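You operate a simulated robot arm through the tools that you are given. There is no shell and no other tool. Be economical: measure what you need, move in short steps, check, and stop when the job is done.

You run a simulated robot arm. Do the job below in one go: nothing can be reset, and whatever is moved stays where it is left.

JOB
Tighten the cold pipe's clamp and black a patch of the plate.
Fine: damper shut; use stove polish, brush back. Set down upright: polish brush. A coat counts when it lies all over at full strength: go over it till it gets no stronger.

It is judged by the outcome, as a careful person would: the job done as asked, and still so three seconds after it is handed in. It fails if anything else is knocked over, pushed out of place, dropped, spilled or broken.

ROBOT AND FRAMES
A 6-joint arm with a two-finger parallel gripper, fixed in place. Base frame: the origin is at the foot of the arm, x ahead of it, y to its left, z up; the work surface is at about z = 0.872. Readings come in m, degrees, newtons and seconds.
With the tool pointing down near the work surface it reaches from about 0.12 to 0.84 m from the base axis. Its first joint turns from -115.0 to 115.0 degrees. Payload 4.2 kg.
The tool frame sits at the grasp point between the pads (the TCP): z along the fingers, y along the line on which they close. The tips reach 0.023 m beyond it. The gripper opens to 0.094 m. The fingers are 0.038 m wide and 0.01 m thick; the gripper's body (0.054 by 0.096 m) begins 0.039 m behind the TCP.
Orientation is that of the tool frame in the base frame, as a unit quaternion [x, y, z, w]. With the fingers straight down and closing along the base's y, the tool's x points along the base's -x, its y along +y and its z along -z.

CONTROLS
- The arm moves only by the tool step_arm. Its argument "rows" is a list of rows, each a list of 7 numbers: the turn, a rotation vector about the tool's x, y, z in units of 180 degrees (1.0 is 180 degrees), then the shift along the tool's x, y, z in units of 250 mm (1.0 is 250 mm), then the finger opening in mm, from 0 to 94. In form: [[rx, ry, rz, tx, ty, tz, jaw], ...]. A call has 1 to 8 rows; each row is the pose to reach, as a shift and turn from the pose commanded when the call began, along the tool's axes at that moment. A call with a number of a shift or a turn outside -1 to 1 is refused whole. Each row takes 0.2 s and may step no farther than 0.05 m and 8.6 degrees from the row before; otherwise, or with a gripper value out of range, the whole call is refused. Where a pose cannot be reached the arm comes as near as it can. A force on the tool above 40 N (or 10 N above the force at the start of the call, whichever is more), or a blocked arm, ends the call early, and 0.2 s more pass. Each finger travels about 0.108 m/s and halts on what it meets, pressing with about 23 N; the grip force reading is that of the motor and also rises with nothing between the fingers. The clock runs only during rows and for 0.2 s after the last one: add rows that repeat a pose to give the fingers time. It gives the time, the measured TCP pose, the force on the tool (base axes), the opening and the grip force at its end, in the units of the frame above (readings bear some noise), with the torque about the TCP (base axes, N m) and any sound that the robot's microphone picked up.
- Cameras (640 x 400 px; columns grow to the right, rows downward): "scene" is fixed at [0.2187, 0.6491, 1.5043]; the picture's right is [-0.88, -0.48, 0.00], its down [-0.20, 0.37, -0.91] and it looks along [0.44, -0.79, -0.42] (base axes); focal length 214 px, centre (320, 200). "wrist" rides on the gripper at [0.086, 0.016, -0.075] in the tool frame; the picture's right is [-0.18, 0.98, 0.00], its down [-0.58, -0.11, -0.81] and it looks along [-0.79, -0.15, 0.59] (tool axes); focal length 243 px, centre (320, 200). There is no depth. A picture from a camera that has moved, and an enlarged one, comes with that camera's place and axes in the base frame and with its lens.
- grab_frame(camera): a new picture of that camera. No time passes.
- slide_trunk(by): slides the trunk up (or, below 0, down) by that many m; the arm rides with it, the base frame stays. It gives what a move gives, with no picture.
- enlarge(camera, box): a new picture of the part [left, top, right, bottom] of that camera's present view, enlarged. No time passes.
- hand_in(): hands the job in; it is judged then, once.

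Work in short steps. Places have to be worked out from the pictures, the camera data and where the tool is seen: move nearer, look again, correct. Check each grasp and each placing, and mend what went wrong. You have 120 turns and 68 pictures in all, those below and enlarged ones among them. Open the gripper and draw the arm clear of the work before you hand the job in, unless the task says otherwise.

The tools are called after "Emit:" by a JSON object that holds its "fn" and its "kwargs". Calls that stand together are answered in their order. step_arm: Moves the arm, as the interface text tells. Its arguments: {"type":"object","properties":{"rows":{"type":"array"}},"required":["rows"]} The other tools are called the same way: slide_trunk (by) slides the trunk up or down; grab_frame (camera) takes a picture; enlarge (camera, box) takes an enlarged picture of a part of a camera's view; hand_in () hands the job in.

At the start:

```text
t: 0.0
eef_pos: [0.5308, -0.2854, 1.6224]
orientation: [0.0, 1.0, -0.001, 0.0]
force: [-0.3, 0.1, -0.5]
ft_torque: [0.02, 0.0, -0.01]
finger_gap: 0.094
gripper_force: 0.0
trunk travel left (down, up): [-0.925, 0.065]
```

scene: 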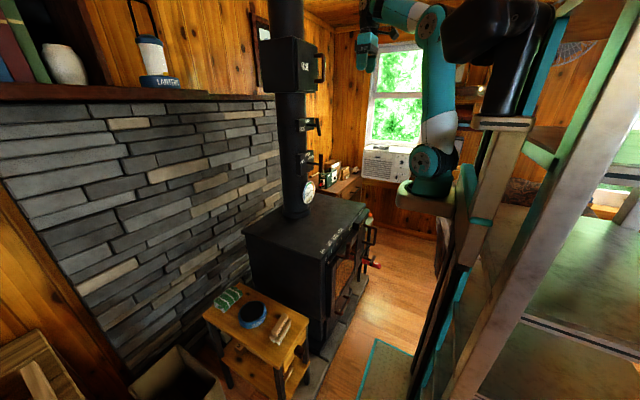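
wrist: 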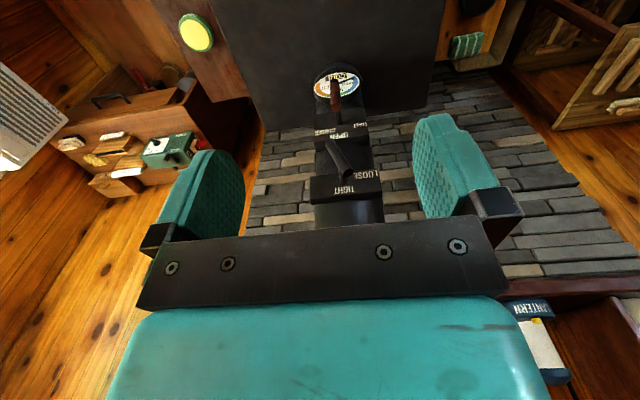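

I start by looking closer at the stove pipe, the stove top and the little table.

Emit:
{"fn": "enlarge", "kwargs": {"camera": "scene", "box": [240, 20, 400, 220]}}

Emit:
{"fn": "enlarge", "kwargs": {"camera": "scene", "box": [190, 190, 390, 390]}}

Emit:
{"fn": "enlarge", "kwargs": {"camera": "wrist", "box": [240, 40, 440, 240]}}

```text
2.00 times, centred on (320, 120) of scene
camera zoom: at [0.2187, 0.6491, 1.5043], right [-0.88, -0.48, 0.0], down [-0.2, 0.37, -0.91], along [0.44, -0.79, -0.42], focal length 429 px, centre (320, 360)
```

zoom: 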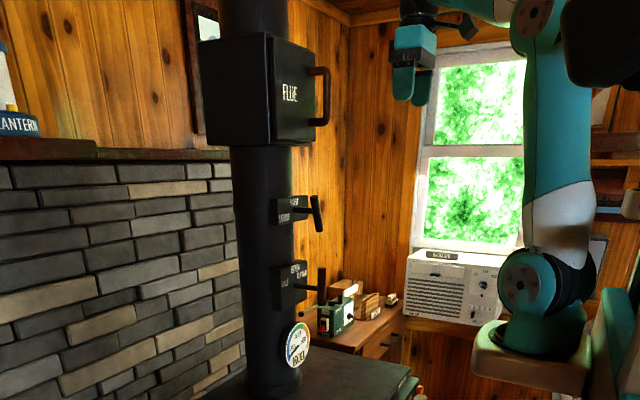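

```text
2.00 times, centred on (290, 290) of scene
camera zoom: at [0.2187, 0.6491, 1.5043], right [-0.88, -0.48, 0.0], down [-0.2, 0.37, -0.91], along [0.44, -0.79, -0.42], focal length 429 px, centre (380, 20)
```

zoom: 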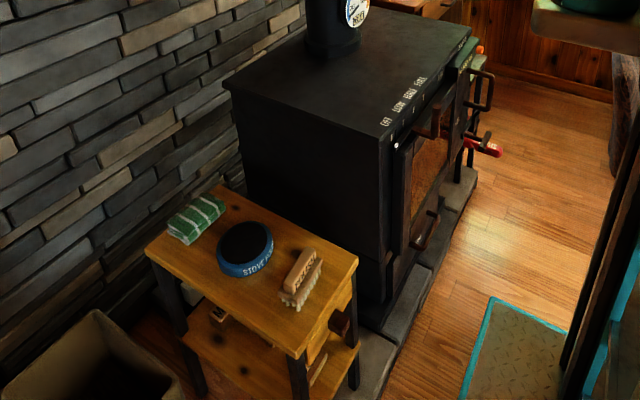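

```text
2.00 times, centred on (340, 140) of wrist
camera zoom: at [0.4451, -0.2704, 1.6971], right [0.18, 0.98, 0.0], down [0.58, -0.11, 0.81], along [0.79, -0.15, -0.59], focal length 485 px, centre (280, 320)
```

zoom: 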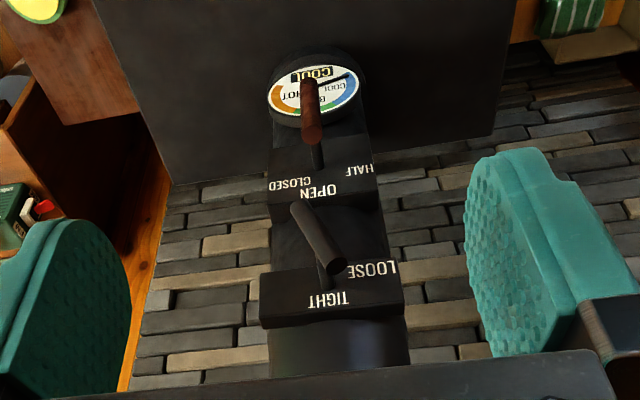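

The clamp lever (upper) sits near (0.75,-0.29,1.385), the damper lever near (0.74,-0.29,1.20), and the gauge near (0.81,-0.29,1.02). I lower the trunk and tilt the wrist camera level to view the front of the pipe.

Emit:
{"fn": "slide_trunk", "kwargs": {"by": -0.3}}

Emit:
{"fn": "step_arm", "kwargs": {"rows": [[0, -0.04, 0, 0, 0, 0, 94], [0, -0.08, 0, 0.05, 0, 0, 94], [0, -0.12, 0, 0.1, 0, 0, 94], [0, -0.16, 0, 0.2, 0, 0, 94], [0, -0.2, 0, 0.3, 0, 0, 94]]}}

Emit:
{"fn": "grab_frame", "kwargs": {"camera": "wrist"}}

Emit:
{"fn": "enlarge", "kwargs": {"camera": "wrist", "box": [220, 40, 420, 240]}}

```text
t: 3.0
eef_pos: [0.5315, -0.287, 1.3223]
orientation: [0.0, 1.0, -0.001, 0.001]
force: [-0.7, -0.4, 0.4]
ft_torque: [-0.03, 0.0, -0.01]
finger_gap: 0.0941
gripper_force: 0.0
trunk travel left (down, up): [-0.625, 0.365]
```

```text
t: 4.2
eef_pos: [0.4502, -0.3013, 1.3924]
orientation: [0.0, 0.952, 0.001, 0.307]
force: [1.0, 0.4, 0.3]
ft_torque: [0.01, 0.0, 0.01]
finger_gap: 0.0938
gripper_force: 0.0
out of reach, approached as far as the arm can: row 3, 4, 5
trunk travel left (down, up): [-0.625, 0.365]
```

```text
62 pictures are left
camera wrist: at [0.3363, -0.2877, 1.4023], right [0.15, 0.98, 0.11], down [0.0, -0.11, 0.99], along [0.99, -0.15, -0.02], focal length 243 px, centre (320, 200)
```

wrist: 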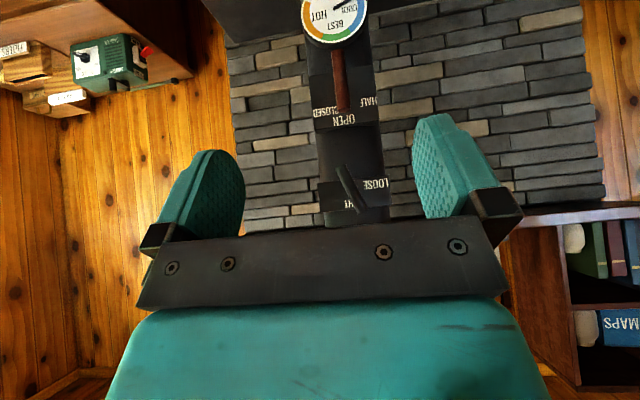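

```text
2.00 times, centred on (320, 140) of wrist
camera zoom: at [0.3363, -0.2877, 1.4023], right [0.15, 0.98, 0.11], down [0.0, -0.11, 0.99], along [0.99, -0.15, -0.02], focal length 485 px, centre (320, 320)
```

zoom: 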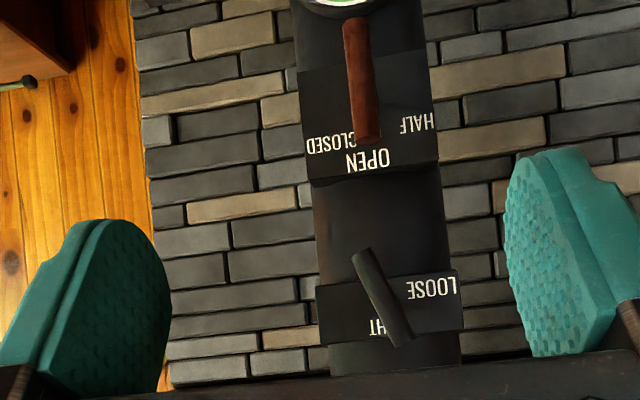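

The camera is level now and the picture is upside down: clamp labels TIGHT at top and LOOSE on the left, damper labels OPEN at top, CLOSED and HALF at the sides. I go closer to see pivots and bars better.

Emit:
{"fn": "step_arm", "kwargs": {"rows": [[0, 0, 0, -0.15, 0.015, 0.047, 94], [0, 0, 0, -0.3, 0.03, 0.094, 94], [0, 0, 0, -0.45, 0.045, 0.141, 94], [0, 0, 0, -0.6, 0.06, 0.188, 94]]}}

Emit:
{"fn": "grab_frame", "kwargs": {"camera": "wrist"}}

```text
t: 5.2
eef_pos: [0.596, -0.2877, 1.4443]
orientation: [0.0, 0.951, 0.0, 0.31]
force: [-1.4, 0.9, 0.2]
ft_torque: [-0.02, -0.05, -0.01]
finger_gap: 0.0939
gripper_force: 0.1
trunk travel left (down, up): [-0.625, 0.365]
```

```text
60 pictures are left
camera wrist: at [0.483, -0.2729, 1.4534], right [0.15, 0.98, 0.11], down [0.0, -0.11, 0.99], along [0.99, -0.15, -0.01], focal length 243 px, centre (320, 200)
```

wrist: 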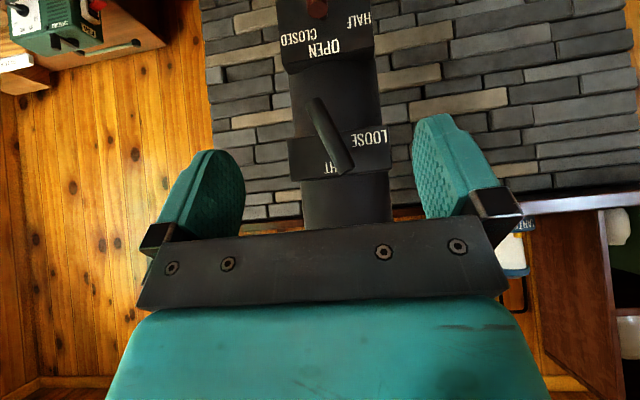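

I enlarge this view to compute label and bar directions in base coordinates.

Emit:
{"fn": "enlarge", "kwargs": {"camera": "wrist", "box": [270, 80, 410, 220]}}

Emit:
{"fn": "enlarge", "kwargs": {"camera": "scene", "box": [280, 80, 360, 220]}}

```text
2.86 times, centred on (340, 150) of wrist
camera zoom: at [0.483, -0.2729, 1.4534], right [0.15, 0.98, 0.11], down [0.0, -0.11, 0.99], along [0.99, -0.15, -0.01], focal length 693 px, centre (263, 343)
```

zoom: 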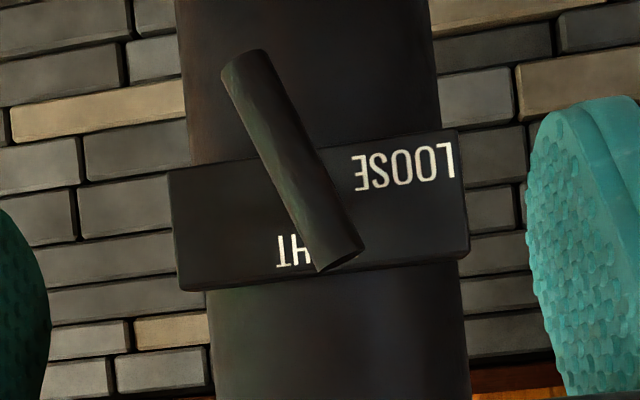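

```text
2.86 times, centred on (320, 150) of scene
camera zoom: at [0.2187, 0.6491, 1.5043], right [-0.88, -0.48, 0.0], down [-0.2, 0.37, -0.91], along [0.44, -0.79, -0.42], focal length 613 px, centre (320, 343)
```

zoom: 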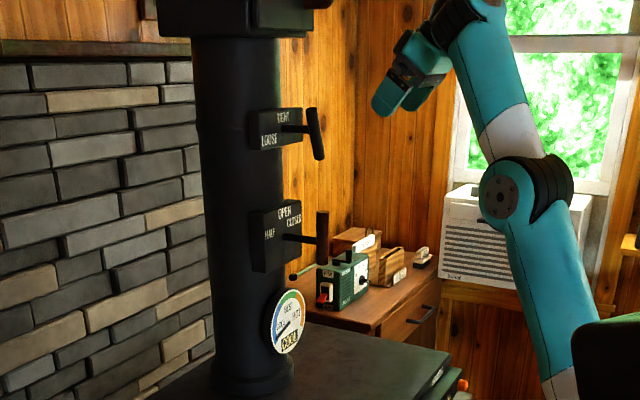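

The pipe gauge reads COOL. The clamp bar is centred near (0.745,-0.295,1.385), its top leaning about 20° towards LOOSE. I turn the tool horizontal (+x) in front of the clamp bar.

Emit:
{"fn": "step_arm", "kwargs": {"rows": [[0, -0.043, 0, -0.009, -0.004, 0.05, 94], [0, -0.086, 0, -0.018, -0.008, 0.1, 94], [0, -0.129, 0, -0.027, -0.012, 0.15, 94], [0, -0.172, 0, -0.036, -0.016, 0.2, 94], [0, -0.215, 0, -0.045, -0.02, 0.25, 94], [0, -0.258, 0, -0.054, -0.024, 0.3, 94], [0, -0.3, 0, -0.063, -0.028, 0.348, 94]]}}

Emit:
{"fn": "grab_frame", "kwargs": {"camera": "wrist"}}

Emit:
{"fn": "grab_frame", "kwargs": {"camera": "scene"}}

```text
t: 6.8
eef_pos: [0.6279, -0.2996, 1.4417]
orientation: [0.0, 0.877, 0.0, 0.481]
force: [0.4, -0.2, 0.3]
ft_torque: [0.02, 0.01, 0.01]
finger_gap: 0.0942
gripper_force: 0.1
out of reach, approached as far as the arm can: row 2, 3, 4, 5, 6, 7
trunk travel left (down, up): [-0.625, 0.365]
```

```text
57 pictures are left
camera wrist: at [0.5183, -0.2834, 1.4089], right [0.1, 0.98, 0.16], down [-0.37, -0.11, 0.92], along [0.92, -0.15, 0.35], focal length 243 px, centre (320, 200)
```

wrist: 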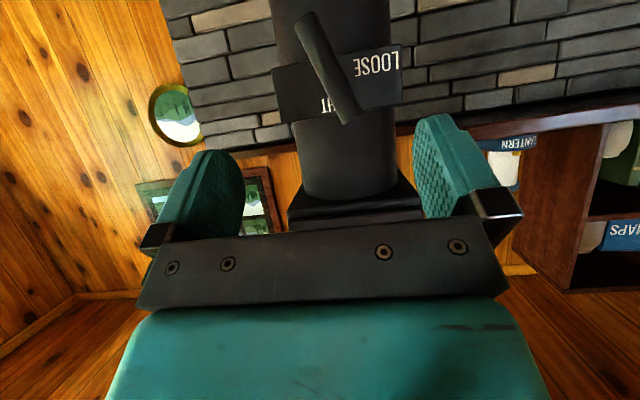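

```text
56 pictures are left
```

scene: 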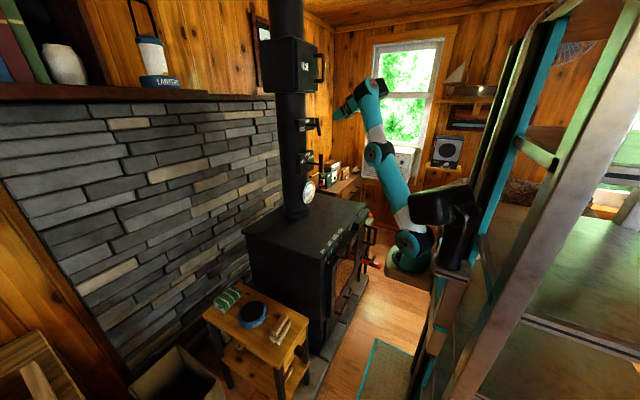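

The pitch is limited at this trunk height, so I will back off and lower the hand, then raise the trunk, which lets the wrist level out.

Emit:
{"fn": "step_arm", "kwargs": {"rows": [[0, 0, 0, 0.15, 0.0, 0.004, 94], [0, 0, 0, 0.3, 0.0, 0.008, 94], [0, 0, 0, 0.466, 0.0, 0.012, 94]]}}

Emit:
{"fn": "slide_trunk", "kwargs": {"by": 0.2}}

```text
t: 7.6
eef_pos: [0.6172, -0.3237, 1.4338]
orientation: [-0.002, 0.879, 0.001, 0.477]
force: [-0.2, 1.2, 1.2]
ft_torque: [-0.02, 0.05, -0.06]
finger_gap: 0.0939
gripper_force: 0.1
out of reach, approached as far as the arm can: row 1, 2, 3
trunk travel left (down, up): [-0.625, 0.365]
```

```text
t: 9.8
eef_pos: [0.6174, -0.3269, 1.6332]
orientation: [-0.001, 0.879, 0.001, 0.478]
force: [0.1, 1.0, 0.1]
ft_torque: [0.0, -0.02, 0.0]
finger_gap: 0.0939
gripper_force: 0.1
trunk travel left (down, up): [-0.825, 0.165]
```

Trunk is up and the hand is at z 1.63; now I move down to about clamp height keeping the tilt.

Emit:
{"fn": "step_arm", "kwargs": {"rows": [[0, 0, 0, 0.14, 0.03, 0.073, 94], [0, 0, 0, 0.28, 0.06, 0.147, 94], [0, 0, 0, 0.43, 0.09, 0.22, 94], [0, 0, 0, 0.57, 0.12, 0.294, 94], [0, 0, 0, 0.716, 0.12, 0.367, 94], [0, 0, 0, 0.85, 0.12, 0.46, 94]]}}

```text
t: 11.2
eef_pos: [0.6167, -0.3262, 1.633]
orientation: [-0.001, 0.879, 0.001, 0.477]
force: [0.6, -0.7, -0.2]
ft_torque: [0.03, 0.02, -0.02]
finger_gap: 0.094
gripper_force: 0.0
out of reach, approached as far as the arm can: row 1, 2, 3, 4, 5, 6
trunk travel left (down, up): [-0.825, 0.165]
```

It did not move, probably a joint is at its limit. I relax the tilt a little and test a small motion.

Emit:
{"fn": "step_arm", "kwargs": {"rows": [[0, 0.04, 0, 0, 0, 0, 94], [0, 0.08, 0, 0, 0, 0, 94], [0, 0.12, 0, 0, 0, 0, 94], [0, 0.16, 0, 0, 0, 0, 94], [0, 0.2, 0, 0, 0, 0, 94]]}}

```text
t: 12.4
eef_pos: [0.593, -0.3242, 1.6065]
orientation: [0.0, 0.979, -0.002, 0.204]
force: [-0.9, 0.2, 0.3]
ft_torque: [-0.04, -0.04, -0.03]
finger_gap: 0.094
gripper_force: 0.0
out of reach, approached as far as the arm can: row 2, 3, 4, 5
trunk travel left (down, up): [-0.825, 0.165]
```

I check the arm's posture.

Emit:
{"fn": "grab_frame", "kwargs": {"camera": "scene"}}

```text
55 pictures are left
```

scene: 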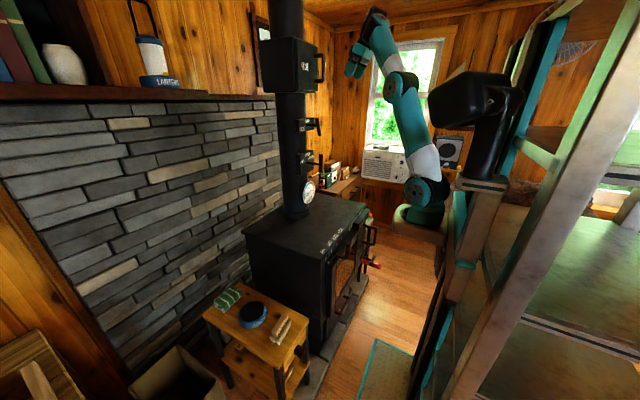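

The elbow is folded near its limit because the target is too close to the shoulder; a lower trunk gives the arm more room. I lower the trunk by 0.3 and then raise the hand with the arm.

Emit:
{"fn": "slide_trunk", "kwargs": {"by": -0.3}}

Emit:
{"fn": "step_arm", "kwargs": {"rows": [[0, 0, 0, -0.07, 0.02, -0.15, 94], [0, 0, 0, -0.14, 0.04, -0.3, 94], [0, 0, 0, -0.21, 0.06, -0.45, 94], [0, 0, 0, -0.28, 0.08, -0.6, 94], [0, 0, 0, -0.35, 0.1, -0.75, 94], [0, 0, 0, -0.42, 0.12, -0.9, 94]]}}

```text
t: 15.4
eef_pos: [0.5938, -0.3249, 1.3045]
orientation: [0.0, 0.979, -0.001, 0.204]
force: [-0.4, 0.6, 0.2]
ft_torque: [0.02, 0.04, -0.03]
finger_gap: 0.0937
gripper_force: 0.1
trunk travel left (down, up): [-0.525, 0.465]
```

```text
t: 16.8
eef_pos: [0.5447, -0.253, 1.3461]
orientation: [-0.001, 0.979, -0.002, 0.204]
force: [0.0, 0.2, 0.2]
ft_torque: [0.0, -0.01, -0.02]
finger_gap: 0.0938
gripper_force: 0.0
out of reach, approached as far as the arm can: row 1, 2, 3, 4, 5, 6
trunk travel left (down, up): [-0.525, 0.465]
```

Reconsidering: the arm's shoulder is about at (0.23, 0, z≈1.3), and the arm is stretched rather than folded, so the trunk must go up, not down. I raise it and bring the hand down with the arm.

Emit:
{"fn": "slide_trunk", "kwargs": {"by": 0.3}}

Emit:
{"fn": "step_arm", "kwargs": {"rows": [[0, 0, 0, 0.0, 0, 0.05, 94], [0, 0, 0, 0.0, 0, 0.15, 94], [0, 0, 0, 0.0, 0, 0.3, 94], [0, 0, 0, 0.0, 0, 0.45, 94], [0, 0, 0, 0.0, 0, 0.6, 94], [0, 0, 0, 0, 0, 0.75, 94]]}}

```text
t: 19.8
eef_pos: [0.5463, -0.2533, 1.6455]
orientation: [0.0, 0.979, -0.002, 0.204]
force: [0.1, 1.3, -0.5]
ft_torque: [0.01, 0.01, -0.01]
finger_gap: 0.0938
gripper_force: 0.0
trunk travel left (down, up): [-0.825, 0.165]
```

```text
t: 21.2
eef_pos: [0.6381, -0.2585, 1.5129]
orientation: [0.0, 0.979, -0.001, 0.203]
force: [-0.1, -0.5, 0.5]
ft_torque: [-0.01, -0.01, 0.0]
finger_gap: 0.094
gripper_force: 0.0
out of reach, approached as far as the arm can: row 5, 6
trunk travel left (down, up): [-0.825, 0.165]
```

Again stuck; I check the posture.

Emit:
{"fn": "grab_frame", "kwargs": {"camera": "scene"}}

```text
54 pictures are left
```

scene: 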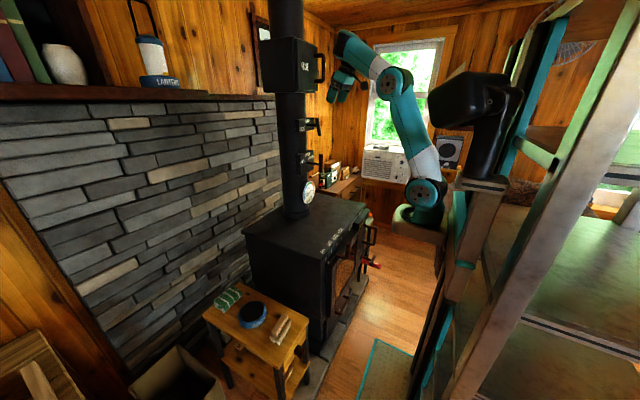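

I try a diagnostic: straight back 0.1 m at constant height, then 0.1 m down.

Emit:
{"fn": "step_arm", "kwargs": {"rows": [[0, 0, 0, 0.12, 0, -0.05, 94], [0, 0, 0, 0.24, 0, -0.1, 94], [0, 0, 0, 0.367, 0, -0.159, 94]]}}

Emit:
{"fn": "step_arm", "kwargs": {"rows": [[0, 0, 0, 0.05, 0, 0.12, 94], [0, 0, 0, 0.1, 0, 0.24, 94], [0, 0, 0, 0.159, 0, 0.367, 94]]}}

```text
t: 22.0
eef_pos: [0.5433, -0.265, 1.5384]
orientation: [0.0, 0.979, -0.001, 0.202]
force: [-0.1, -0.3, 0.2]
ft_torque: [0.0, 0.06, 0.0]
finger_gap: 0.094
gripper_force: 0.0
out of reach, approached as far as the arm can: row 1, 2, 3
trunk travel left (down, up): [-0.825, 0.165]
```

```text
t: 22.8
eef_pos: [0.561, -0.2801, 1.5345]
orientation: [0.0, 0.979, -0.001, 0.202]
force: [0.2, -0.3, -0.2]
ft_torque: [0.03, 0.03, 0.03]
finger_gap: 0.0939
gripper_force: 0.1
out of reach, approached as far as the arm can: row 1, 2, 3
trunk travel left (down, up): [-0.825, 0.165]
```

The data fit a minimum wrist-to-shoulder distance, so I'll keep the wrist at its present height relative to the trunk, lower the trunk by 0.4 and swing the tool up to horizontal about the wrist.

Emit:
{"fn": "slide_trunk", "kwargs": {"by": -0.4}}

Emit:
{"fn": "step_arm", "kwargs": {"rows": [[0, 0, 0, 0.06, -0.01, -0.16, 94], [0, 0, 0, 0.124, -0.02, -0.316, 94], [0, -0.0467, 0, -0.02, -0.02, -0.327, 94], [0, -0.0933, 0, -0.164, -0.02, -0.356, 94], [0, -0.14, 0, -0.301, -0.02, -0.41, 94], [0, -0.1867, 0, -0.428, -0.02, -0.481, 94], [0, -0.2333, 0, -0.545, -0.02, -0.57, 94], [0, -0.28, 0, -0.645, -0.02, -0.679, 94]]}}

```text
t: 26.6
eef_pos: [0.5608, -0.2796, 1.1347]
orientation: [0.0, 0.979, -0.001, 0.203]
force: [0.2, -0.3, 0.0]
ft_torque: [-0.01, -0.01, 0.01]
finger_gap: 0.0939
gripper_force: 0.1
trunk travel left (down, up): [-0.425, 0.565]
```

```text
t: 28.4
eef_pos: [0.5629, -0.2294, 1.3244]
orientation: [0.002, 0.827, -0.004, 0.562]
force: [0.0, 1.0, -0.1]
ft_torque: [-0.02, -0.01, -0.01]
finger_gap: 0.0941
gripper_force: 0.0
out of reach, approached as far as the arm can: row 6, 7, 8
trunk travel left (down, up): [-0.425, 0.565]
```

Now it is the far limit; trunk up 0.08, then finish levelling towards (0.64,-0.295,1.385).

Emit:
{"fn": "slide_trunk", "kwargs": {"by": 0.08}}

Emit:
{"fn": "step_arm", "kwargs": {"rows": [[0, -0.03, 0, 0.03, -0.08, 0.1, 94], [0, -0.06, 0, 0.06, -0.16, 0.18, 94], [0, -0.09, 0, 0.08, -0.24, 0.22, 94], [0, -0.12, 0, 0.08, -0.26, 0.26, 94]]}}

```text
t: 29.6
eef_pos: [0.5626, -0.2283, 1.4052]
orientation: [0.003, 0.827, -0.005, 0.562]
force: [0.0, -0.5, 0.8]
ft_torque: [-0.01, -0.01, 0.0]
finger_gap: 0.0941
gripper_force: 0.1
trunk travel left (down, up): [-0.505, 0.485]
```

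```text
t: 30.6
eef_pos: [0.5627, -0.2299, 1.4047]
orientation: [0.001, 0.827, -0.004, 0.562]
force: [-0.2, -0.6, -0.2]
ft_torque: [0.02, 0.0, 0.01]
finger_gap: 0.0941
gripper_force: 0.0
out of reach, approached as far as the arm can: row 1, 2, 3, 4
trunk travel left (down, up): [-0.505, 0.485]
```

No motion, possibly the turn itself is limited by a wrist joint here. Test pure translation.

Emit:
{"fn": "step_arm", "kwargs": {"rows": [[0, 0, 0, 0, -0.1, 0.05, 94], [0, 0, 0, 0, -0.2, 0.15, 94]]}}

Emit:
{"fn": "grab_frame", "kwargs": {"camera": "scene"}}

```text
t: 31.2
eef_pos: [0.5643, -0.2525, 1.394]
orientation: [0.002, 0.835, -0.006, 0.55]
force: [0.5, -0.5, 0.0]
ft_torque: [-0.02, -0.01, 0.03]
finger_gap: 0.0941
gripper_force: 0.1
out of reach, approached as far as the arm can: row 1, 2
trunk travel left (down, up): [-0.505, 0.485]
```

```text
53 pictures are left
```

scene: 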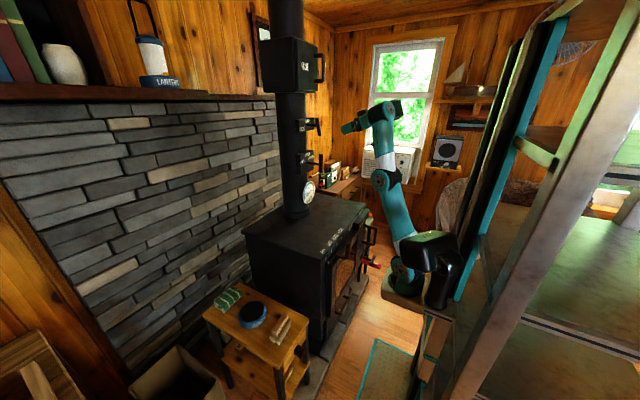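

The pattern suggests the wrist must stay bent, so a fully horizontal tool isn't available here. I will instead push the levers sideways with closed fingers at about 50° tilt; first relax the tilt and move forward.

Emit:
{"fn": "step_arm", "kwargs": {"rows": [[0, 0.045, 0, 0, 0, 0, 60], [0, 0.09, 0, 0, 0, 0, 40], [0, 0.09, 0, -0.08, 0.022, 0.07, 20], [0, 0.09, 0, -0.16, 0.045, 0.14, 0], [0, 0.09, 0, -0.24, 0.07, 0.21, 0], [0, 0.09, 0, -0.32, 0.09, 0.28, 0]]}}

Emit:
{"fn": "grab_frame", "kwargs": {"camera": "wrist"}}

```text
t: 32.6
eef_pos: [0.5933, -0.2238, 1.3925]
orientation: [0.002, 0.898, -0.004, 0.44]
force: [-0.5, 0.4, 1.0]
ft_torque: [0.0, 0.01, 0.01]
finger_gap: 0.0001
gripper_force: 22.8
out of reach, approached as far as the arm can: row 2, 3, 4, 5, 6
trunk travel left (down, up): [-0.505, 0.485]
```

```text
52 pictures are left
camera wrist: at [0.4822, -0.208, 1.3697], right [0.12, 0.98, 0.14], down [-0.28, -0.1, 0.95], along [0.95, -0.15, 0.26], focal length 243 px, centre (320, 200)
```

wrist: 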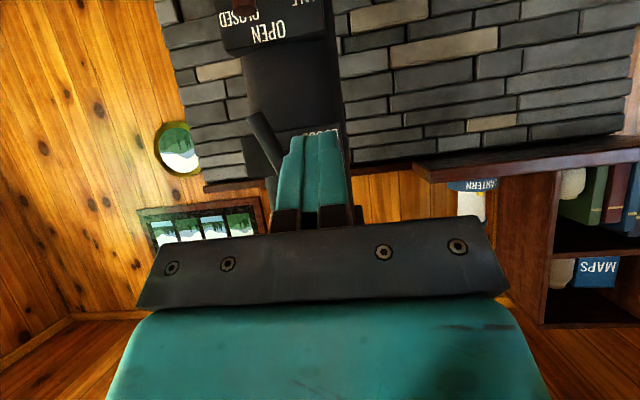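

At 52° tilt the hand is left of the clamp bar; the reach needs a slightly higher trunk. I raise it 0.08 and move forward with translation only.

Emit:
{"fn": "slide_trunk", "kwargs": {"by": 0.08}}

Emit:
{"fn": "step_arm", "kwargs": {"rows": [[0, 0, 0, -0.05, 0, 0.1, 0], [0, 0, 0, -0.1, 0, 0.2, 0], [0, 0, 0, -0.13, 0, 0.3, 0]]}}

```text
t: 33.7
eef_pos: [0.5943, -0.2232, 1.472]
orientation: [0.003, 0.898, -0.004, 0.44]
force: [-0.9, -0.2, -0.4]
ft_torque: [0.05, -0.01, 0.01]
finger_gap: 0.0002
gripper_force: 23.0
trunk travel left (down, up): [-0.585, 0.405]
```

```text
t: 34.5
eef_pos: [0.6596, -0.218, 1.4404]
orientation: [0.003, 0.898, -0.005, 0.441]
force: [-1.4, 0.5, 0.2]
ft_torque: [0.04, 0.04, -0.02]
finger_gap: 0.0
gripper_force: 23.0
out of reach, approached as far as the arm can: row 1, 2, 3
trunk travel left (down, up): [-0.585, 0.405]
```

Nearly there but limited again. I test whether yawing the tool into the arm's own plane (about -25°) frees the wrist.

Emit:
{"fn": "step_arm", "kwargs": {"rows": [[0.0365, 0, 0.0285, 0.05, 0, -0.06, 0], [0.073, 0, 0.057, 0.07, 0, -0.09, 0], [0.1095, 0, 0.0855, 0.07, 0, -0.09, 0]]}}

Emit:
{"fn": "step_arm", "kwargs": {"rows": [[0, -0.04, 0, 0, 0, 0, 0], [0, -0.08, 0, 0, 0, 0, 0], [0, -0.12, 0, 0, 0, 0, 0]]}}

```text
t: 35.3
eef_pos: [0.6275, -0.1982, 1.4139]
orientation: [0.198, 0.875, -0.098, 0.431]
force: [-1.2, 0.9, 0.4]
ft_torque: [-0.04, -0.01, 0.01]
finger_gap: 0.0
gripper_force: 22.9
out of reach, approached as far as the arm can: row 3
trunk travel left (down, up): [-0.585, 0.405]
```

```text
t: 36.1
eef_pos: [0.6289, -0.1966, 1.4102]
orientation: [0.175, 0.78, -0.133, 0.586]
force: [0.5, -0.7, -0.4]
ft_torque: [0.0, -0.02, 0.02]
finger_gap: 0.0002
gripper_force: 23.5
trunk travel left (down, up): [-0.585, 0.405]
```

Yawed by -25° the wrist is free. Now I approach the clamp bar from its left (+Y) side, stopping short to look.

Emit:
{"fn": "step_arm", "kwargs": {"rows": [[0, 0, 0, -0.077, 0.037, 0.123, 0], [0, 0, 0, -0.154, 0.075, 0.246, 0]]}}

Emit:
{"fn": "grab_frame", "kwargs": {"camera": "wrist"}}

Emit:
{"fn": "enlarge", "kwargs": {"camera": "scene", "box": [270, 70, 390, 170]}}

```text
t: 36.7
eef_pos: [0.6996, -0.2111, 1.4281]
orientation: [0.175, 0.779, -0.134, 0.587]
force: [-1.0, -0.6, 0.8]
ft_torque: [0.06, -0.02, 0.02]
finger_gap: 0.0
gripper_force: 22.9
trunk travel left (down, up): [-0.585, 0.405]
```

```text
51 pictures are left
camera wrist: at [0.6211, -0.1562, 1.3667], right [0.47, 0.87, 0.17], down [-0.6, 0.17, 0.78], along [0.65, -0.47, 0.6], focal length 243 px, centre (320, 200)
```

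wrist: 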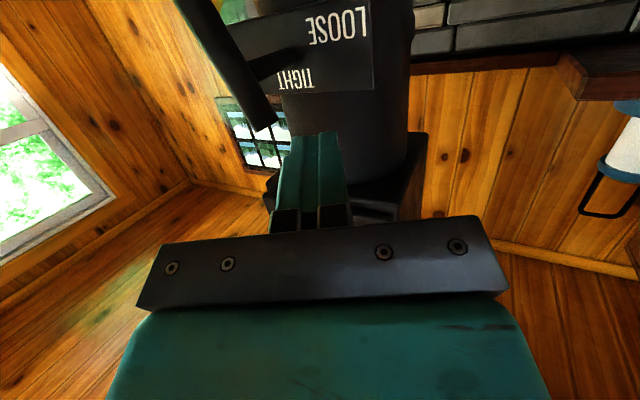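

```text
4.00 times, centred on (330, 120) of scene
camera zoom: at [0.2187, 0.6491, 1.5043], right [-0.88, -0.48, 0.0], down [-0.2, 0.37, -0.91], along [0.44, -0.79, -0.42], focal length 858 px, centre (280, 520)
```

zoom: 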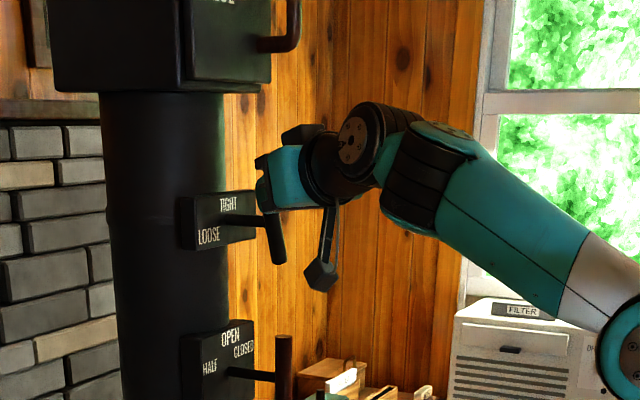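

The bar's top end is confirmed at about y=-0.28, z=1.42. I go forward beside it and push slowly towards -Y.

Emit:
{"fn": "step_arm", "kwargs": {"rows": [[0, 0, 0, -0.028, -0.001, 0.096, 0], [0, 0, 0, -0.056, -0.002, 0.193, 0], [0, 0, 0, -0.061, -0.038, 0.21, 0], [0, 0, 0, -0.065, -0.074, 0.226, 0], [0, 0, 0, -0.07, -0.11, 0.242, 0], [0, 0, 0, -0.075, -0.147, 0.259, 0]]}}

Emit:
{"fn": "grab_frame", "kwargs": {"camera": "wrist"}}

Emit:
{"fn": "enlarge", "kwargs": {"camera": "scene", "box": [270, 70, 390, 170]}}

```text
t: 38.1
eef_pos: [0.7463, -0.2713, 1.4295]
orientation: [0.174, 0.779, -0.133, 0.587]
force: [4.2, 5.8, 5.1]
ft_torque: [0.04, -0.08, 0.07]
finger_gap: 0.0
gripper_force: 23.0
trunk travel left (down, up): [-0.585, 0.405]
```

```text
49 pictures are left
camera wrist: at [0.6672, -0.2166, 1.3677], right [0.47, 0.87, 0.17], down [-0.6, 0.17, 0.78], along [0.65, -0.47, 0.6], focal length 243 px, centre (320, 200)
```

wrist: 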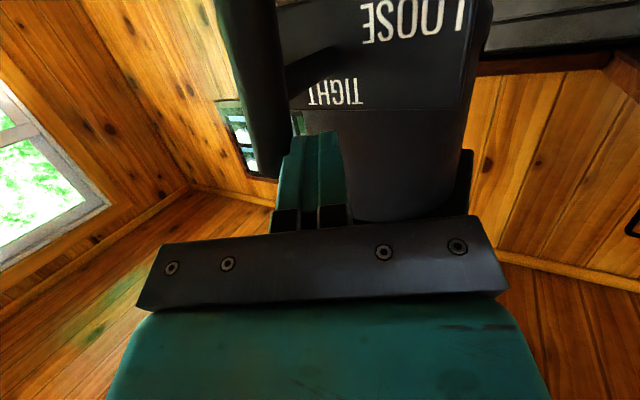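

```text
4.00 times, centred on (330, 120) of scene
camera zoom: at [0.2187, 0.6491, 1.5043], right [-0.88, -0.48, 0.0], down [-0.2, 0.37, -0.91], along [0.44, -0.79, -0.42], focal length 858 px, centre (280, 520)
```

zoom: 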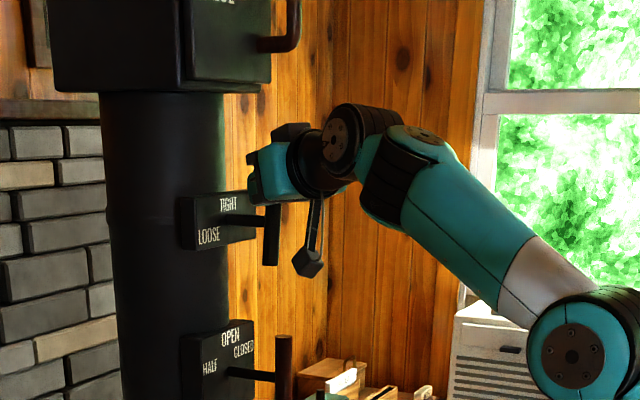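

The bar moved and is about vertical (TIGHT). I keep pushing gently to see whether there is a stop.

Emit:
{"fn": "step_arm", "kwargs": {"rows": [[0, 0, 0, -0.002, -0.018, 0.008, 0], [0, 0, 0, -0.005, -0.036, 0.017, 0], [0, 0, 0, -0.005, -0.036, 0.017, 0]]}}

Emit:
{"fn": "enlarge", "kwargs": {"camera": "scene", "box": [270, 70, 390, 170]}}

```text
t: 38.9
eef_pos: [0.7473, -0.2832, 1.4288]
orientation: [0.175, 0.78, -0.133, 0.586]
force: [0.4, 0.4, 4.4]
ft_torque: [-0.07, -0.03, -0.03]
finger_gap: 0.0
gripper_force: 22.7
trunk travel left (down, up): [-0.585, 0.405]
```

```text
4.00 times, centred on (330, 120) of scene
camera zoom: at [0.2187, 0.6491, 1.5043], right [-0.88, -0.48, 0.0], down [-0.2, 0.37, -0.91], along [0.44, -0.79, -0.42], focal length 858 px, centre (280, 520)
```

zoom: 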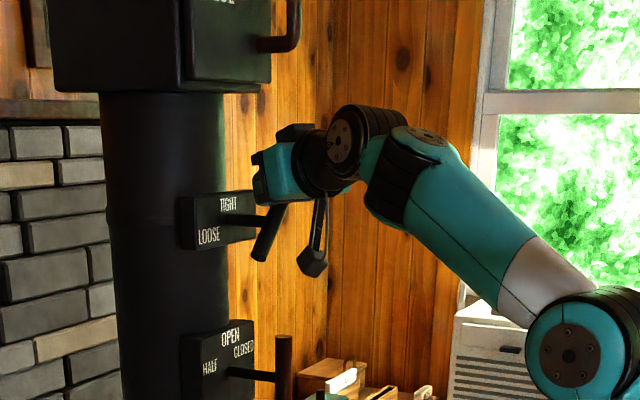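

The bar went past vertical without a stop. I push on a bit further to find whether a stop exists, watching force and sound.

Emit:
{"fn": "step_arm", "kwargs": {"rows": [[0, 0, 0, -0.003, -0.036, 0.017, 0], [0, 0, 0, 0.01, -0.072, 0.037, 0], [0, 0, 0, 0.02, -0.1, 0.055, 0], [0, 0, 0, 0.02, -0.1, 0.055, 0]]}}

Emit:
{"fn": "enlarge", "kwargs": {"camera": "scene", "box": [270, 70, 390, 170]}}

Emit:
{"fn": "grab_frame", "kwargs": {"camera": "wrist"}}

```text
t: 39.9
eef_pos: [0.7459, -0.3097, 1.4219]
orientation: [0.176, 0.779, -0.134, 0.587]
force: [0.1, -0.5, 0.6]
ft_torque: [-0.03, 0.01, 0.0]
finger_gap: 0.0
gripper_force: 22.5
trunk travel left (down, up): [-0.585, 0.405]
```

```text
4.00 times, centred on (330, 120) of scene
camera zoom: at [0.2187, 0.6491, 1.5043], right [-0.88, -0.48, 0.0], down [-0.2, 0.37, -0.91], along [0.44, -0.79, -0.42], focal length 858 px, centre (280, 520)
```

zoom: 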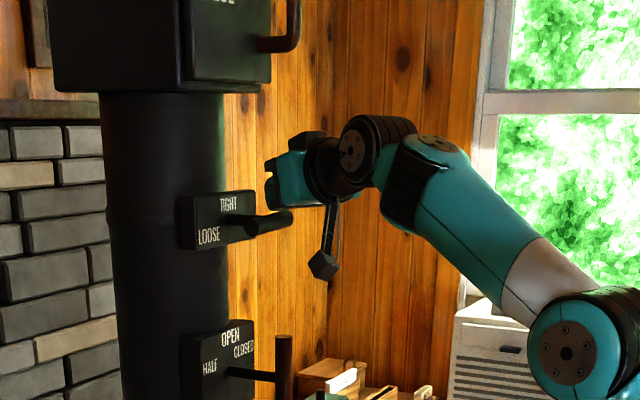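

```text
45 pictures are left
camera wrist: at [0.667, -0.2561, 1.3593], right [0.47, 0.87, 0.17], down [-0.6, 0.17, 0.78], along [0.65, -0.47, 0.6], focal length 243 px, centre (320, 200)
```

wrist: 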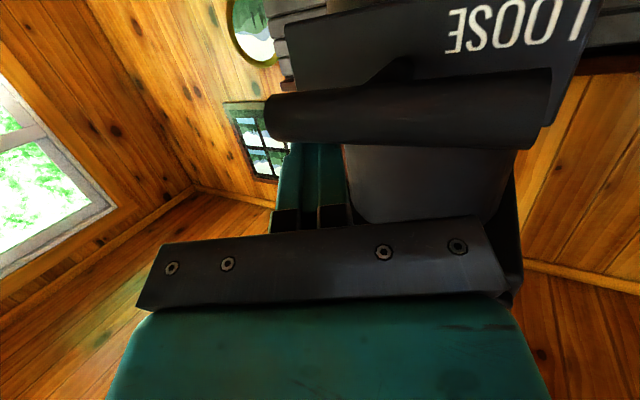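

The bar snapped by itself to horizontal, so it is a toggle with positions at about -20° (LOOSE) and 90° (TIGHT). I press lightly down on its right end to confirm it rests against a stop.

Emit:
{"fn": "step_arm", "kwargs": {"rows": [[0, 0, 0, 0.03, 0, 0.008, 0], [0, 0, 0, 0.055, 0, 0.016, 0], [0, 0, 0, 0.07, 0, 0.02, 0]]}}

Emit:
{"fn": "enlarge", "kwargs": {"camera": "scene", "box": [270, 70, 390, 170]}}

```text
t: 40.7
eef_pos: [0.7438, -0.3143, 1.4037]
orientation: [0.177, 0.78, -0.134, 0.585]
force: [-17.6, -19.3, 2.6]
ft_torque: [-0.18, 0.13, 0.33]
finger_gap: 0.0002
gripper_force: 23.0
trunk travel left (down, up): [-0.585, 0.405]
```

```text
4.00 times, centred on (330, 120) of scene
camera zoom: at [0.2187, 0.6491, 1.5043], right [-0.88, -0.48, 0.0], down [-0.2, 0.37, -0.91], along [0.44, -0.79, -0.42], focal length 858 px, centre (280, 520)
```

zoom: 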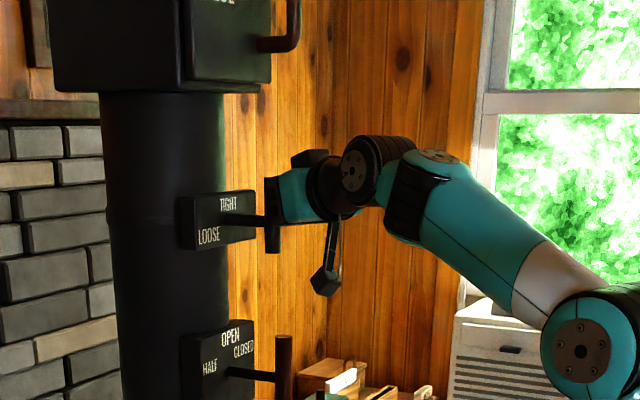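

Pressing turned it further, so there was no stop there; the bar now looks vertical again. I withdraw straight back and look.

Emit:
{"fn": "step_arm", "kwargs": {"rows": [[0, 0, 0, 0, -0.01, -0.1, 0], [0, 0, 0, 0, -0.02, -0.25, 0], [0, 0, 0, 0, 0.0, -0.4, 0]]}}

Emit:
{"fn": "enlarge", "kwargs": {"camera": "scene", "box": [280, 90, 350, 200]}}

Emit:
{"fn": "grab_frame", "kwargs": {"camera": "wrist"}}

```text
t: 41.5
eef_pos: [0.6575, -0.269, 1.4306]
orientation: [0.174, 0.78, -0.133, 0.586]
force: [0.6, -0.6, -1.1]
ft_torque: [0.03, -0.01, -0.01]
finger_gap: 0.0001
gripper_force: 22.8
trunk travel left (down, up): [-0.585, 0.405]
```

```text
3.64 times, centred on (315, 145) of scene
camera zoom: at [0.2187, 0.6491, 1.5043], right [-0.88, -0.48, 0.0], down [-0.2, 0.37, -0.91], along [0.44, -0.79, -0.42], focal length 780 px, centre (338, 400)
```

zoom: 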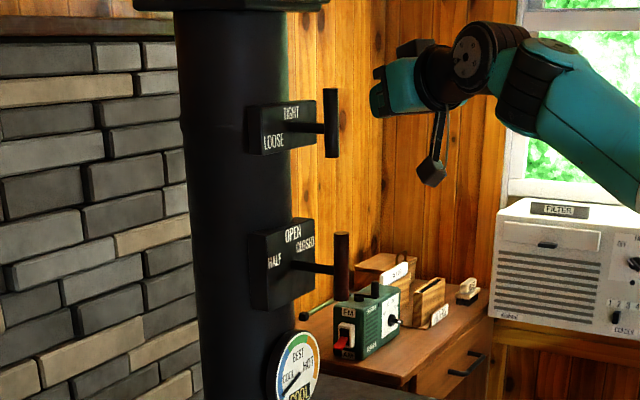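

```text
42 pictures are left
camera wrist: at [0.5781, -0.2137, 1.3678], right [0.47, 0.87, 0.17], down [-0.6, 0.17, 0.78], along [0.65, -0.47, 0.6], focal length 243 px, centre (320, 200)
```

wrist: 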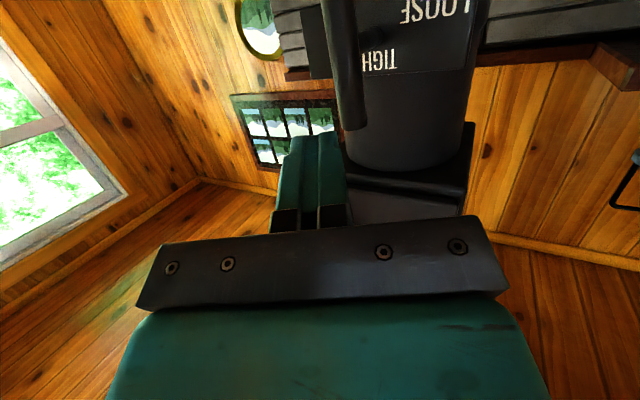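

Comparing the arm lengths either side of the stem, the bar is asymmetric: the long end, first pointing down, now points up at TIGHT. I zoom in on both levers to verify.

Emit:
{"fn": "enlarge", "kwargs": {"camera": "scene", "box": [290, 105, 335, 140]}}

Emit:
{"fn": "enlarge", "kwargs": {"camera": "scene", "box": [290, 145, 335, 180]}}

```text
11.43 times, centred on (312, 122) of scene
camera zoom: at [0.2187, 0.6491, 1.5043], right [-0.88, -0.48, 0.0], down [-0.2, 0.37, -0.91], along [0.44, -0.79, -0.42], focal length 2451 px, centre (406, 1086)
```

zoom: 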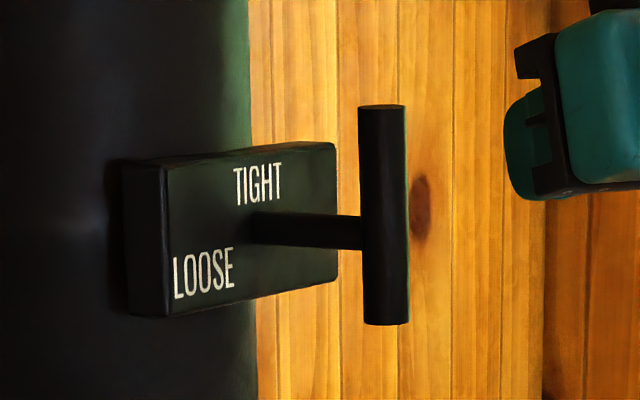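

```text
11.43 times, centred on (312, 162) of scene
camera zoom: at [0.2187, 0.6491, 1.5043], right [-0.88, -0.48, 0.0], down [-0.2, 0.37, -0.91], along [0.44, -0.79, -0.42], focal length 2451 px, centre (406, 629)
```

zoom: 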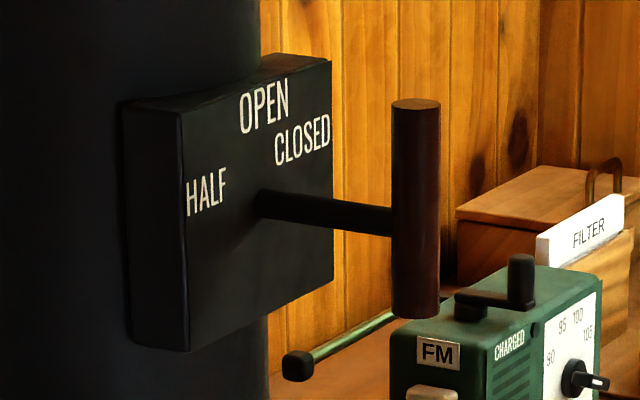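

Confirmed: clamp's long end is up at TIGHT, damper's long end is up at OPEN. I check for a stop by nudging the clamp's top a few mm clockwise.

Emit:
{"fn": "step_arm", "kwargs": {"rows": [[0, 0, 0, -0.014, 0.116, 0.037, 0], [0, 0, 0, -0.028, 0.232, 0.073, 0], [0, 0, 0, -0.055, 0.235, 0.168, 0], [0, 0, 0, -0.082, 0.237, 0.263, 0], [0, 0, 0, -0.094, 0.146, 0.304, 0], [0, 0, 0, -0.098, 0.118, 0.317, 0]]}}

Emit:
{"fn": "step_arm", "kwargs": {"rows": [[0, 0, 0, -0.002, -0.014, 0.006, 0], [0, 0, 0, -0.002, -0.014, 0.006, 0]]}}

Emit:
{"fn": "enlarge", "kwargs": {"camera": "scene", "box": [290, 105, 335, 140]}}

```text
t: 43.1
eef_pos: [0.7474, -0.2677, 1.4317]
orientation: [0.163, 0.783, -0.13, 0.587]
force: [4.9, 32.5, -0.8]
ft_torque: [-0.25, 0.06, 0.02]
finger_gap: 0.0
gripper_force: 23.2
trunk travel left (down, up): [-0.585, 0.405]
stopped in row 6: the force on the tool passed its limit at 42 N (the readings are from after the stop); the commanded pose is now the measured one
```

```text
t: 43.5
eef_pos: [0.7477, -0.2675, 1.4322]
orientation: [0.159, 0.783, -0.128, 0.588]
force: [4.8, 29.5, -0.2]
ft_torque: [-0.21, 0.06, -0.01]
finger_gap: 0.0
gripper_force: 22.6
trunk travel left (down, up): [-0.585, 0.405]
stopped in row 1: the force on the tool passed its limit at 46 N (the readings are from after the stop); the commanded pose is now the measured one
```

```text
11.43 times, centred on (312, 122) of scene
camera zoom: at [0.2187, 0.6491, 1.5043], right [-0.88, -0.48, 0.0], down [-0.2, 0.37, -0.91], along [0.44, -0.79, -0.42], focal length 2451 px, centre (406, 1086)
```

zoom: 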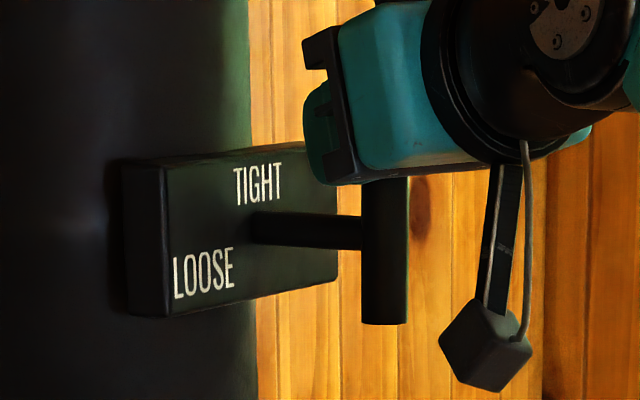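

There is a hard stop at TIGHT, so the clamp is tight. I back away and lower the trunk by 0.195 to the damper lever.

Emit:
{"fn": "step_arm", "kwargs": {"rows": [[0, 0, 0, 0.014, 0.128, -0.054, 0], [0, 0, 0, 0.05, 0.07, -0.19, 0], [0, 0, 0, 0.091, 0.008, -0.318, 0]]}}

Emit:
{"fn": "slide_trunk", "kwargs": {"by": -0.19}}

Emit:
{"fn": "grab_frame", "kwargs": {"camera": "wrist"}}

```text
t: 44.3
eef_pos: [0.672, -0.2355, 1.4307]
orientation: [0.164, 0.783, -0.129, 0.586]
force: [1.3, -0.7, -1.7]
ft_torque: [-0.02, -0.05, -0.02]
finger_gap: 0.0
gripper_force: 23.0
trunk travel left (down, up): [-0.585, 0.405]
```

```text
t: 46.4
eef_pos: [0.6726, -0.2357, 1.2397]
orientation: [0.164, 0.783, -0.129, 0.586]
force: [-0.8, -0.2, 0.5]
ft_torque: [0.01, -0.03, -0.02]
finger_gap: 0.0001
gripper_force: 22.5
trunk travel left (down, up): [-0.395, 0.595]
```

```text
38 pictures are left
camera wrist: at [0.5911, -0.1836, 1.1784], right [0.45, 0.88, 0.17], down [-0.6, 0.16, 0.78], along [0.66, -0.45, 0.6], focal length 243 px, centre (320, 200)
```

wrist: 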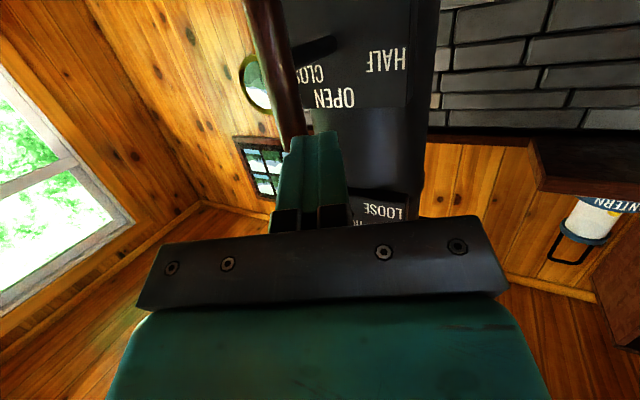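

The damper's top end is at about (0.738,-0.297,1.256). I go beside it from the left and push its top towards CLOSED.

Emit:
{"fn": "step_arm", "kwargs": {"rows": [[0, 0, 0, 0.015, 0.128, -0.055, 0], [0, 0, 0, -0.028, 0.128, 0.09, 0], [0, 0, 0, -0.068, 0.129, 0.23, 0], [0, 0, 0, -0.078, 0.047, 0.266, 0], [0, 0, 0, -0.087, -0.035, 0.301, 0], [0, 0, 0, -0.092, -0.072, 0.317, 0], [0, 0, 0, -0.096, -0.108, 0.333, 0], [0, 0, 0, -0.1, -0.145, 0.349, 0]]}}

Emit:
{"fn": "enlarge", "kwargs": {"camera": "scene", "box": [280, 135, 350, 190]}}

```text
t: 47.7
eef_pos: [0.7444, -0.2689, 1.2432]
orientation: [0.151, 0.785, -0.122, 0.588]
force: [3.0, 29.0, -0.1]
ft_torque: [0.48, -0.03, -0.18]
finger_gap: 0.0001
gripper_force: 22.8
trunk travel left (down, up): [-0.395, 0.595]
stopped in row 6: the force on the tool passed its limit at 50 N (the readings are from after the stop); the commanded pose is now the measured one
```

```text
7.27 times, centred on (315, 162) of scene
camera zoom: at [0.2187, 0.6491, 1.5043], right [-0.88, -0.48, 0.0], down [-0.2, 0.37, -0.91], along [0.44, -0.79, -0.42], focal length 1560 px, centre (356, 473)
```

zoom: 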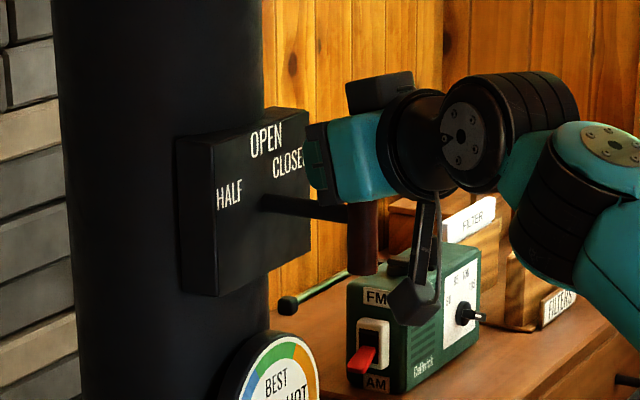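

There's a hard stop at OPEN in that direction, so the damper must turn the other way (long end via the left). I go round to the right side of the bar.

Emit:
{"fn": "step_arm", "kwargs": {"rows": [[0, 0, 0, 0.006, 0.056, -0.022, 0], [0, 0, 0, 0.04, 0.0, -0.146, 0], [0, 0, 0, 0.079, -0.051, -0.27, 0], [0, 0, 0, 0.062, -0.217, -0.204, 0], [0, 0, 0, 0.045, -0.384, -0.137, 0], [0, 0, 0, 0.011, -0.335, -0.022, 0], [0, 0, 0, -0.023, -0.285, 0.093, 0]]}}

Emit:
{"fn": "grab_frame", "kwargs": {"camera": "wrist"}}

```text
t: 49.3
eef_pos: [0.7347, -0.3471, 1.2423]
orientation: [0.157, 0.784, -0.125, 0.587]
force: [-0.2, 0.2, -0.8]
ft_torque: [0.0, 0.01, -0.03]
finger_gap: 0.0001
gripper_force: 22.7
trunk travel left (down, up): [-0.395, 0.595]
```

```text
36 pictures are left
camera wrist: at [0.6525, -0.2965, 1.1799], right [0.44, 0.89, 0.17], down [-0.6, 0.15, 0.78], along [0.67, -0.44, 0.6], focal length 243 px, centre (320, 200)
```

wrist: 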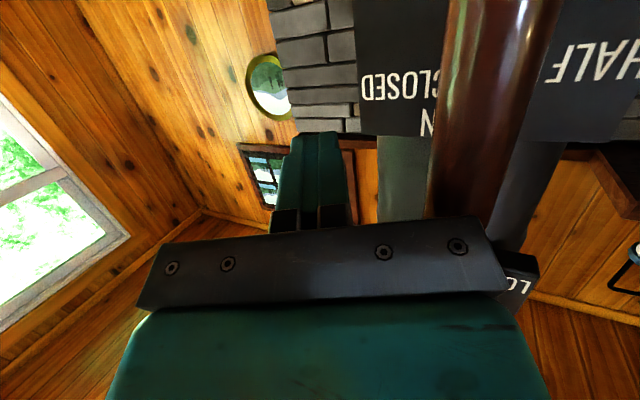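

The finger is on the bar's right side now. I push the top leftwards slowly.

Emit:
{"fn": "step_arm", "kwargs": {"rows": [[0, 0, 0, 0.009, 0.06, -0.031, 0], [0, 0, 0, 0.017, 0.12, -0.062, 0], [0, 0, 0, 0.021, 0.157, -0.077, 0], [0, 0, 0, 0.025, 0.194, -0.093, 0], [0, 0, 0, 0.029, 0.231, -0.108, 0], [0, 0, 0, 0.033, 0.268, -0.123, 0]]}}

Emit:
{"fn": "enlarge", "kwargs": {"camera": "scene", "box": [280, 135, 350, 190]}}

```text
t: 50.7
eef_pos: [0.7325, -0.2764, 1.2422]
orientation: [0.157, 0.784, -0.125, 0.587]
force: [-0.6, 0.1, -0.5]
ft_torque: [0.03, 0.02, 0.01]
finger_gap: 0.0
gripper_force: 23.1
trunk travel left (down, up): [-0.395, 0.595]
```

```text
7.27 times, centred on (315, 162) of scene
camera zoom: at [0.2187, 0.6491, 1.5043], right [-0.88, -0.48, 0.0], down [-0.2, 0.37, -0.91], along [0.44, -0.79, -0.42], focal length 1560 px, centre (356, 473)
```

zoom: 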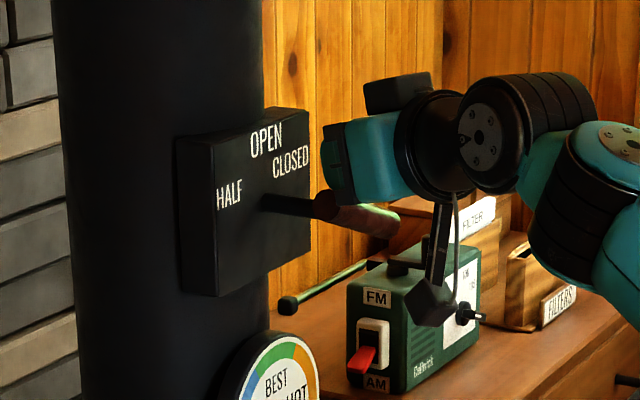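

The bar turned freely past HALF. I press its left (long) end down with the finger close to the pivot.

Emit:
{"fn": "step_arm", "kwargs": {"rows": [[0, 0, 0, 0.03, 0.008, 0.007, 0], [0, 0, 0, 0.06, 0.011, 0.014, 0], [0, 0, 0, 0.086, 0.011, 0.02, 0], [0, 0, 0, 0.1, 0.011, 0.024, 0]]}}

Emit:
{"fn": "enlarge", "kwargs": {"camera": "scene", "box": [280, 135, 350, 190]}}

```text
t: 51.4
eef_pos: [0.731, -0.2724, 1.2318]
orientation: [0.156, 0.777, -0.127, 0.596]
force: [5.1, -1.0, 6.4]
ft_torque: [-0.07, -0.13, -0.01]
finger_gap: 0.0002
gripper_force: 23.2
trunk travel left (down, up): [-0.395, 0.595]
stopped in row 3: the force on the tool passed its limit at 49 N (the readings are from after the stop); the commanded pose is now the measured one
```

```text
7.27 times, centred on (315, 162) of scene
camera zoom: at [0.2187, 0.6491, 1.5043], right [-0.88, -0.48, 0.0], down [-0.2, 0.37, -0.91], along [0.44, -0.79, -0.42], focal length 1560 px, centre (356, 473)
```

zoom: 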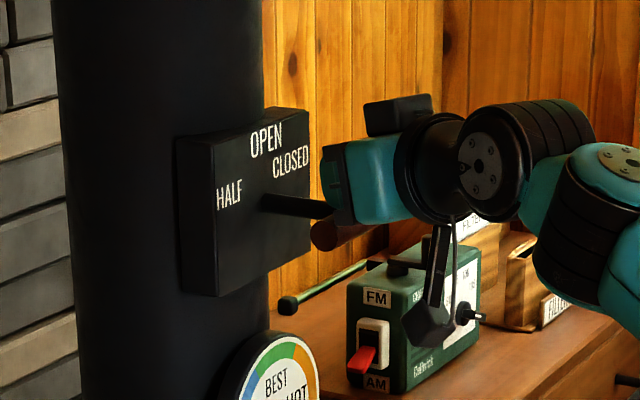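

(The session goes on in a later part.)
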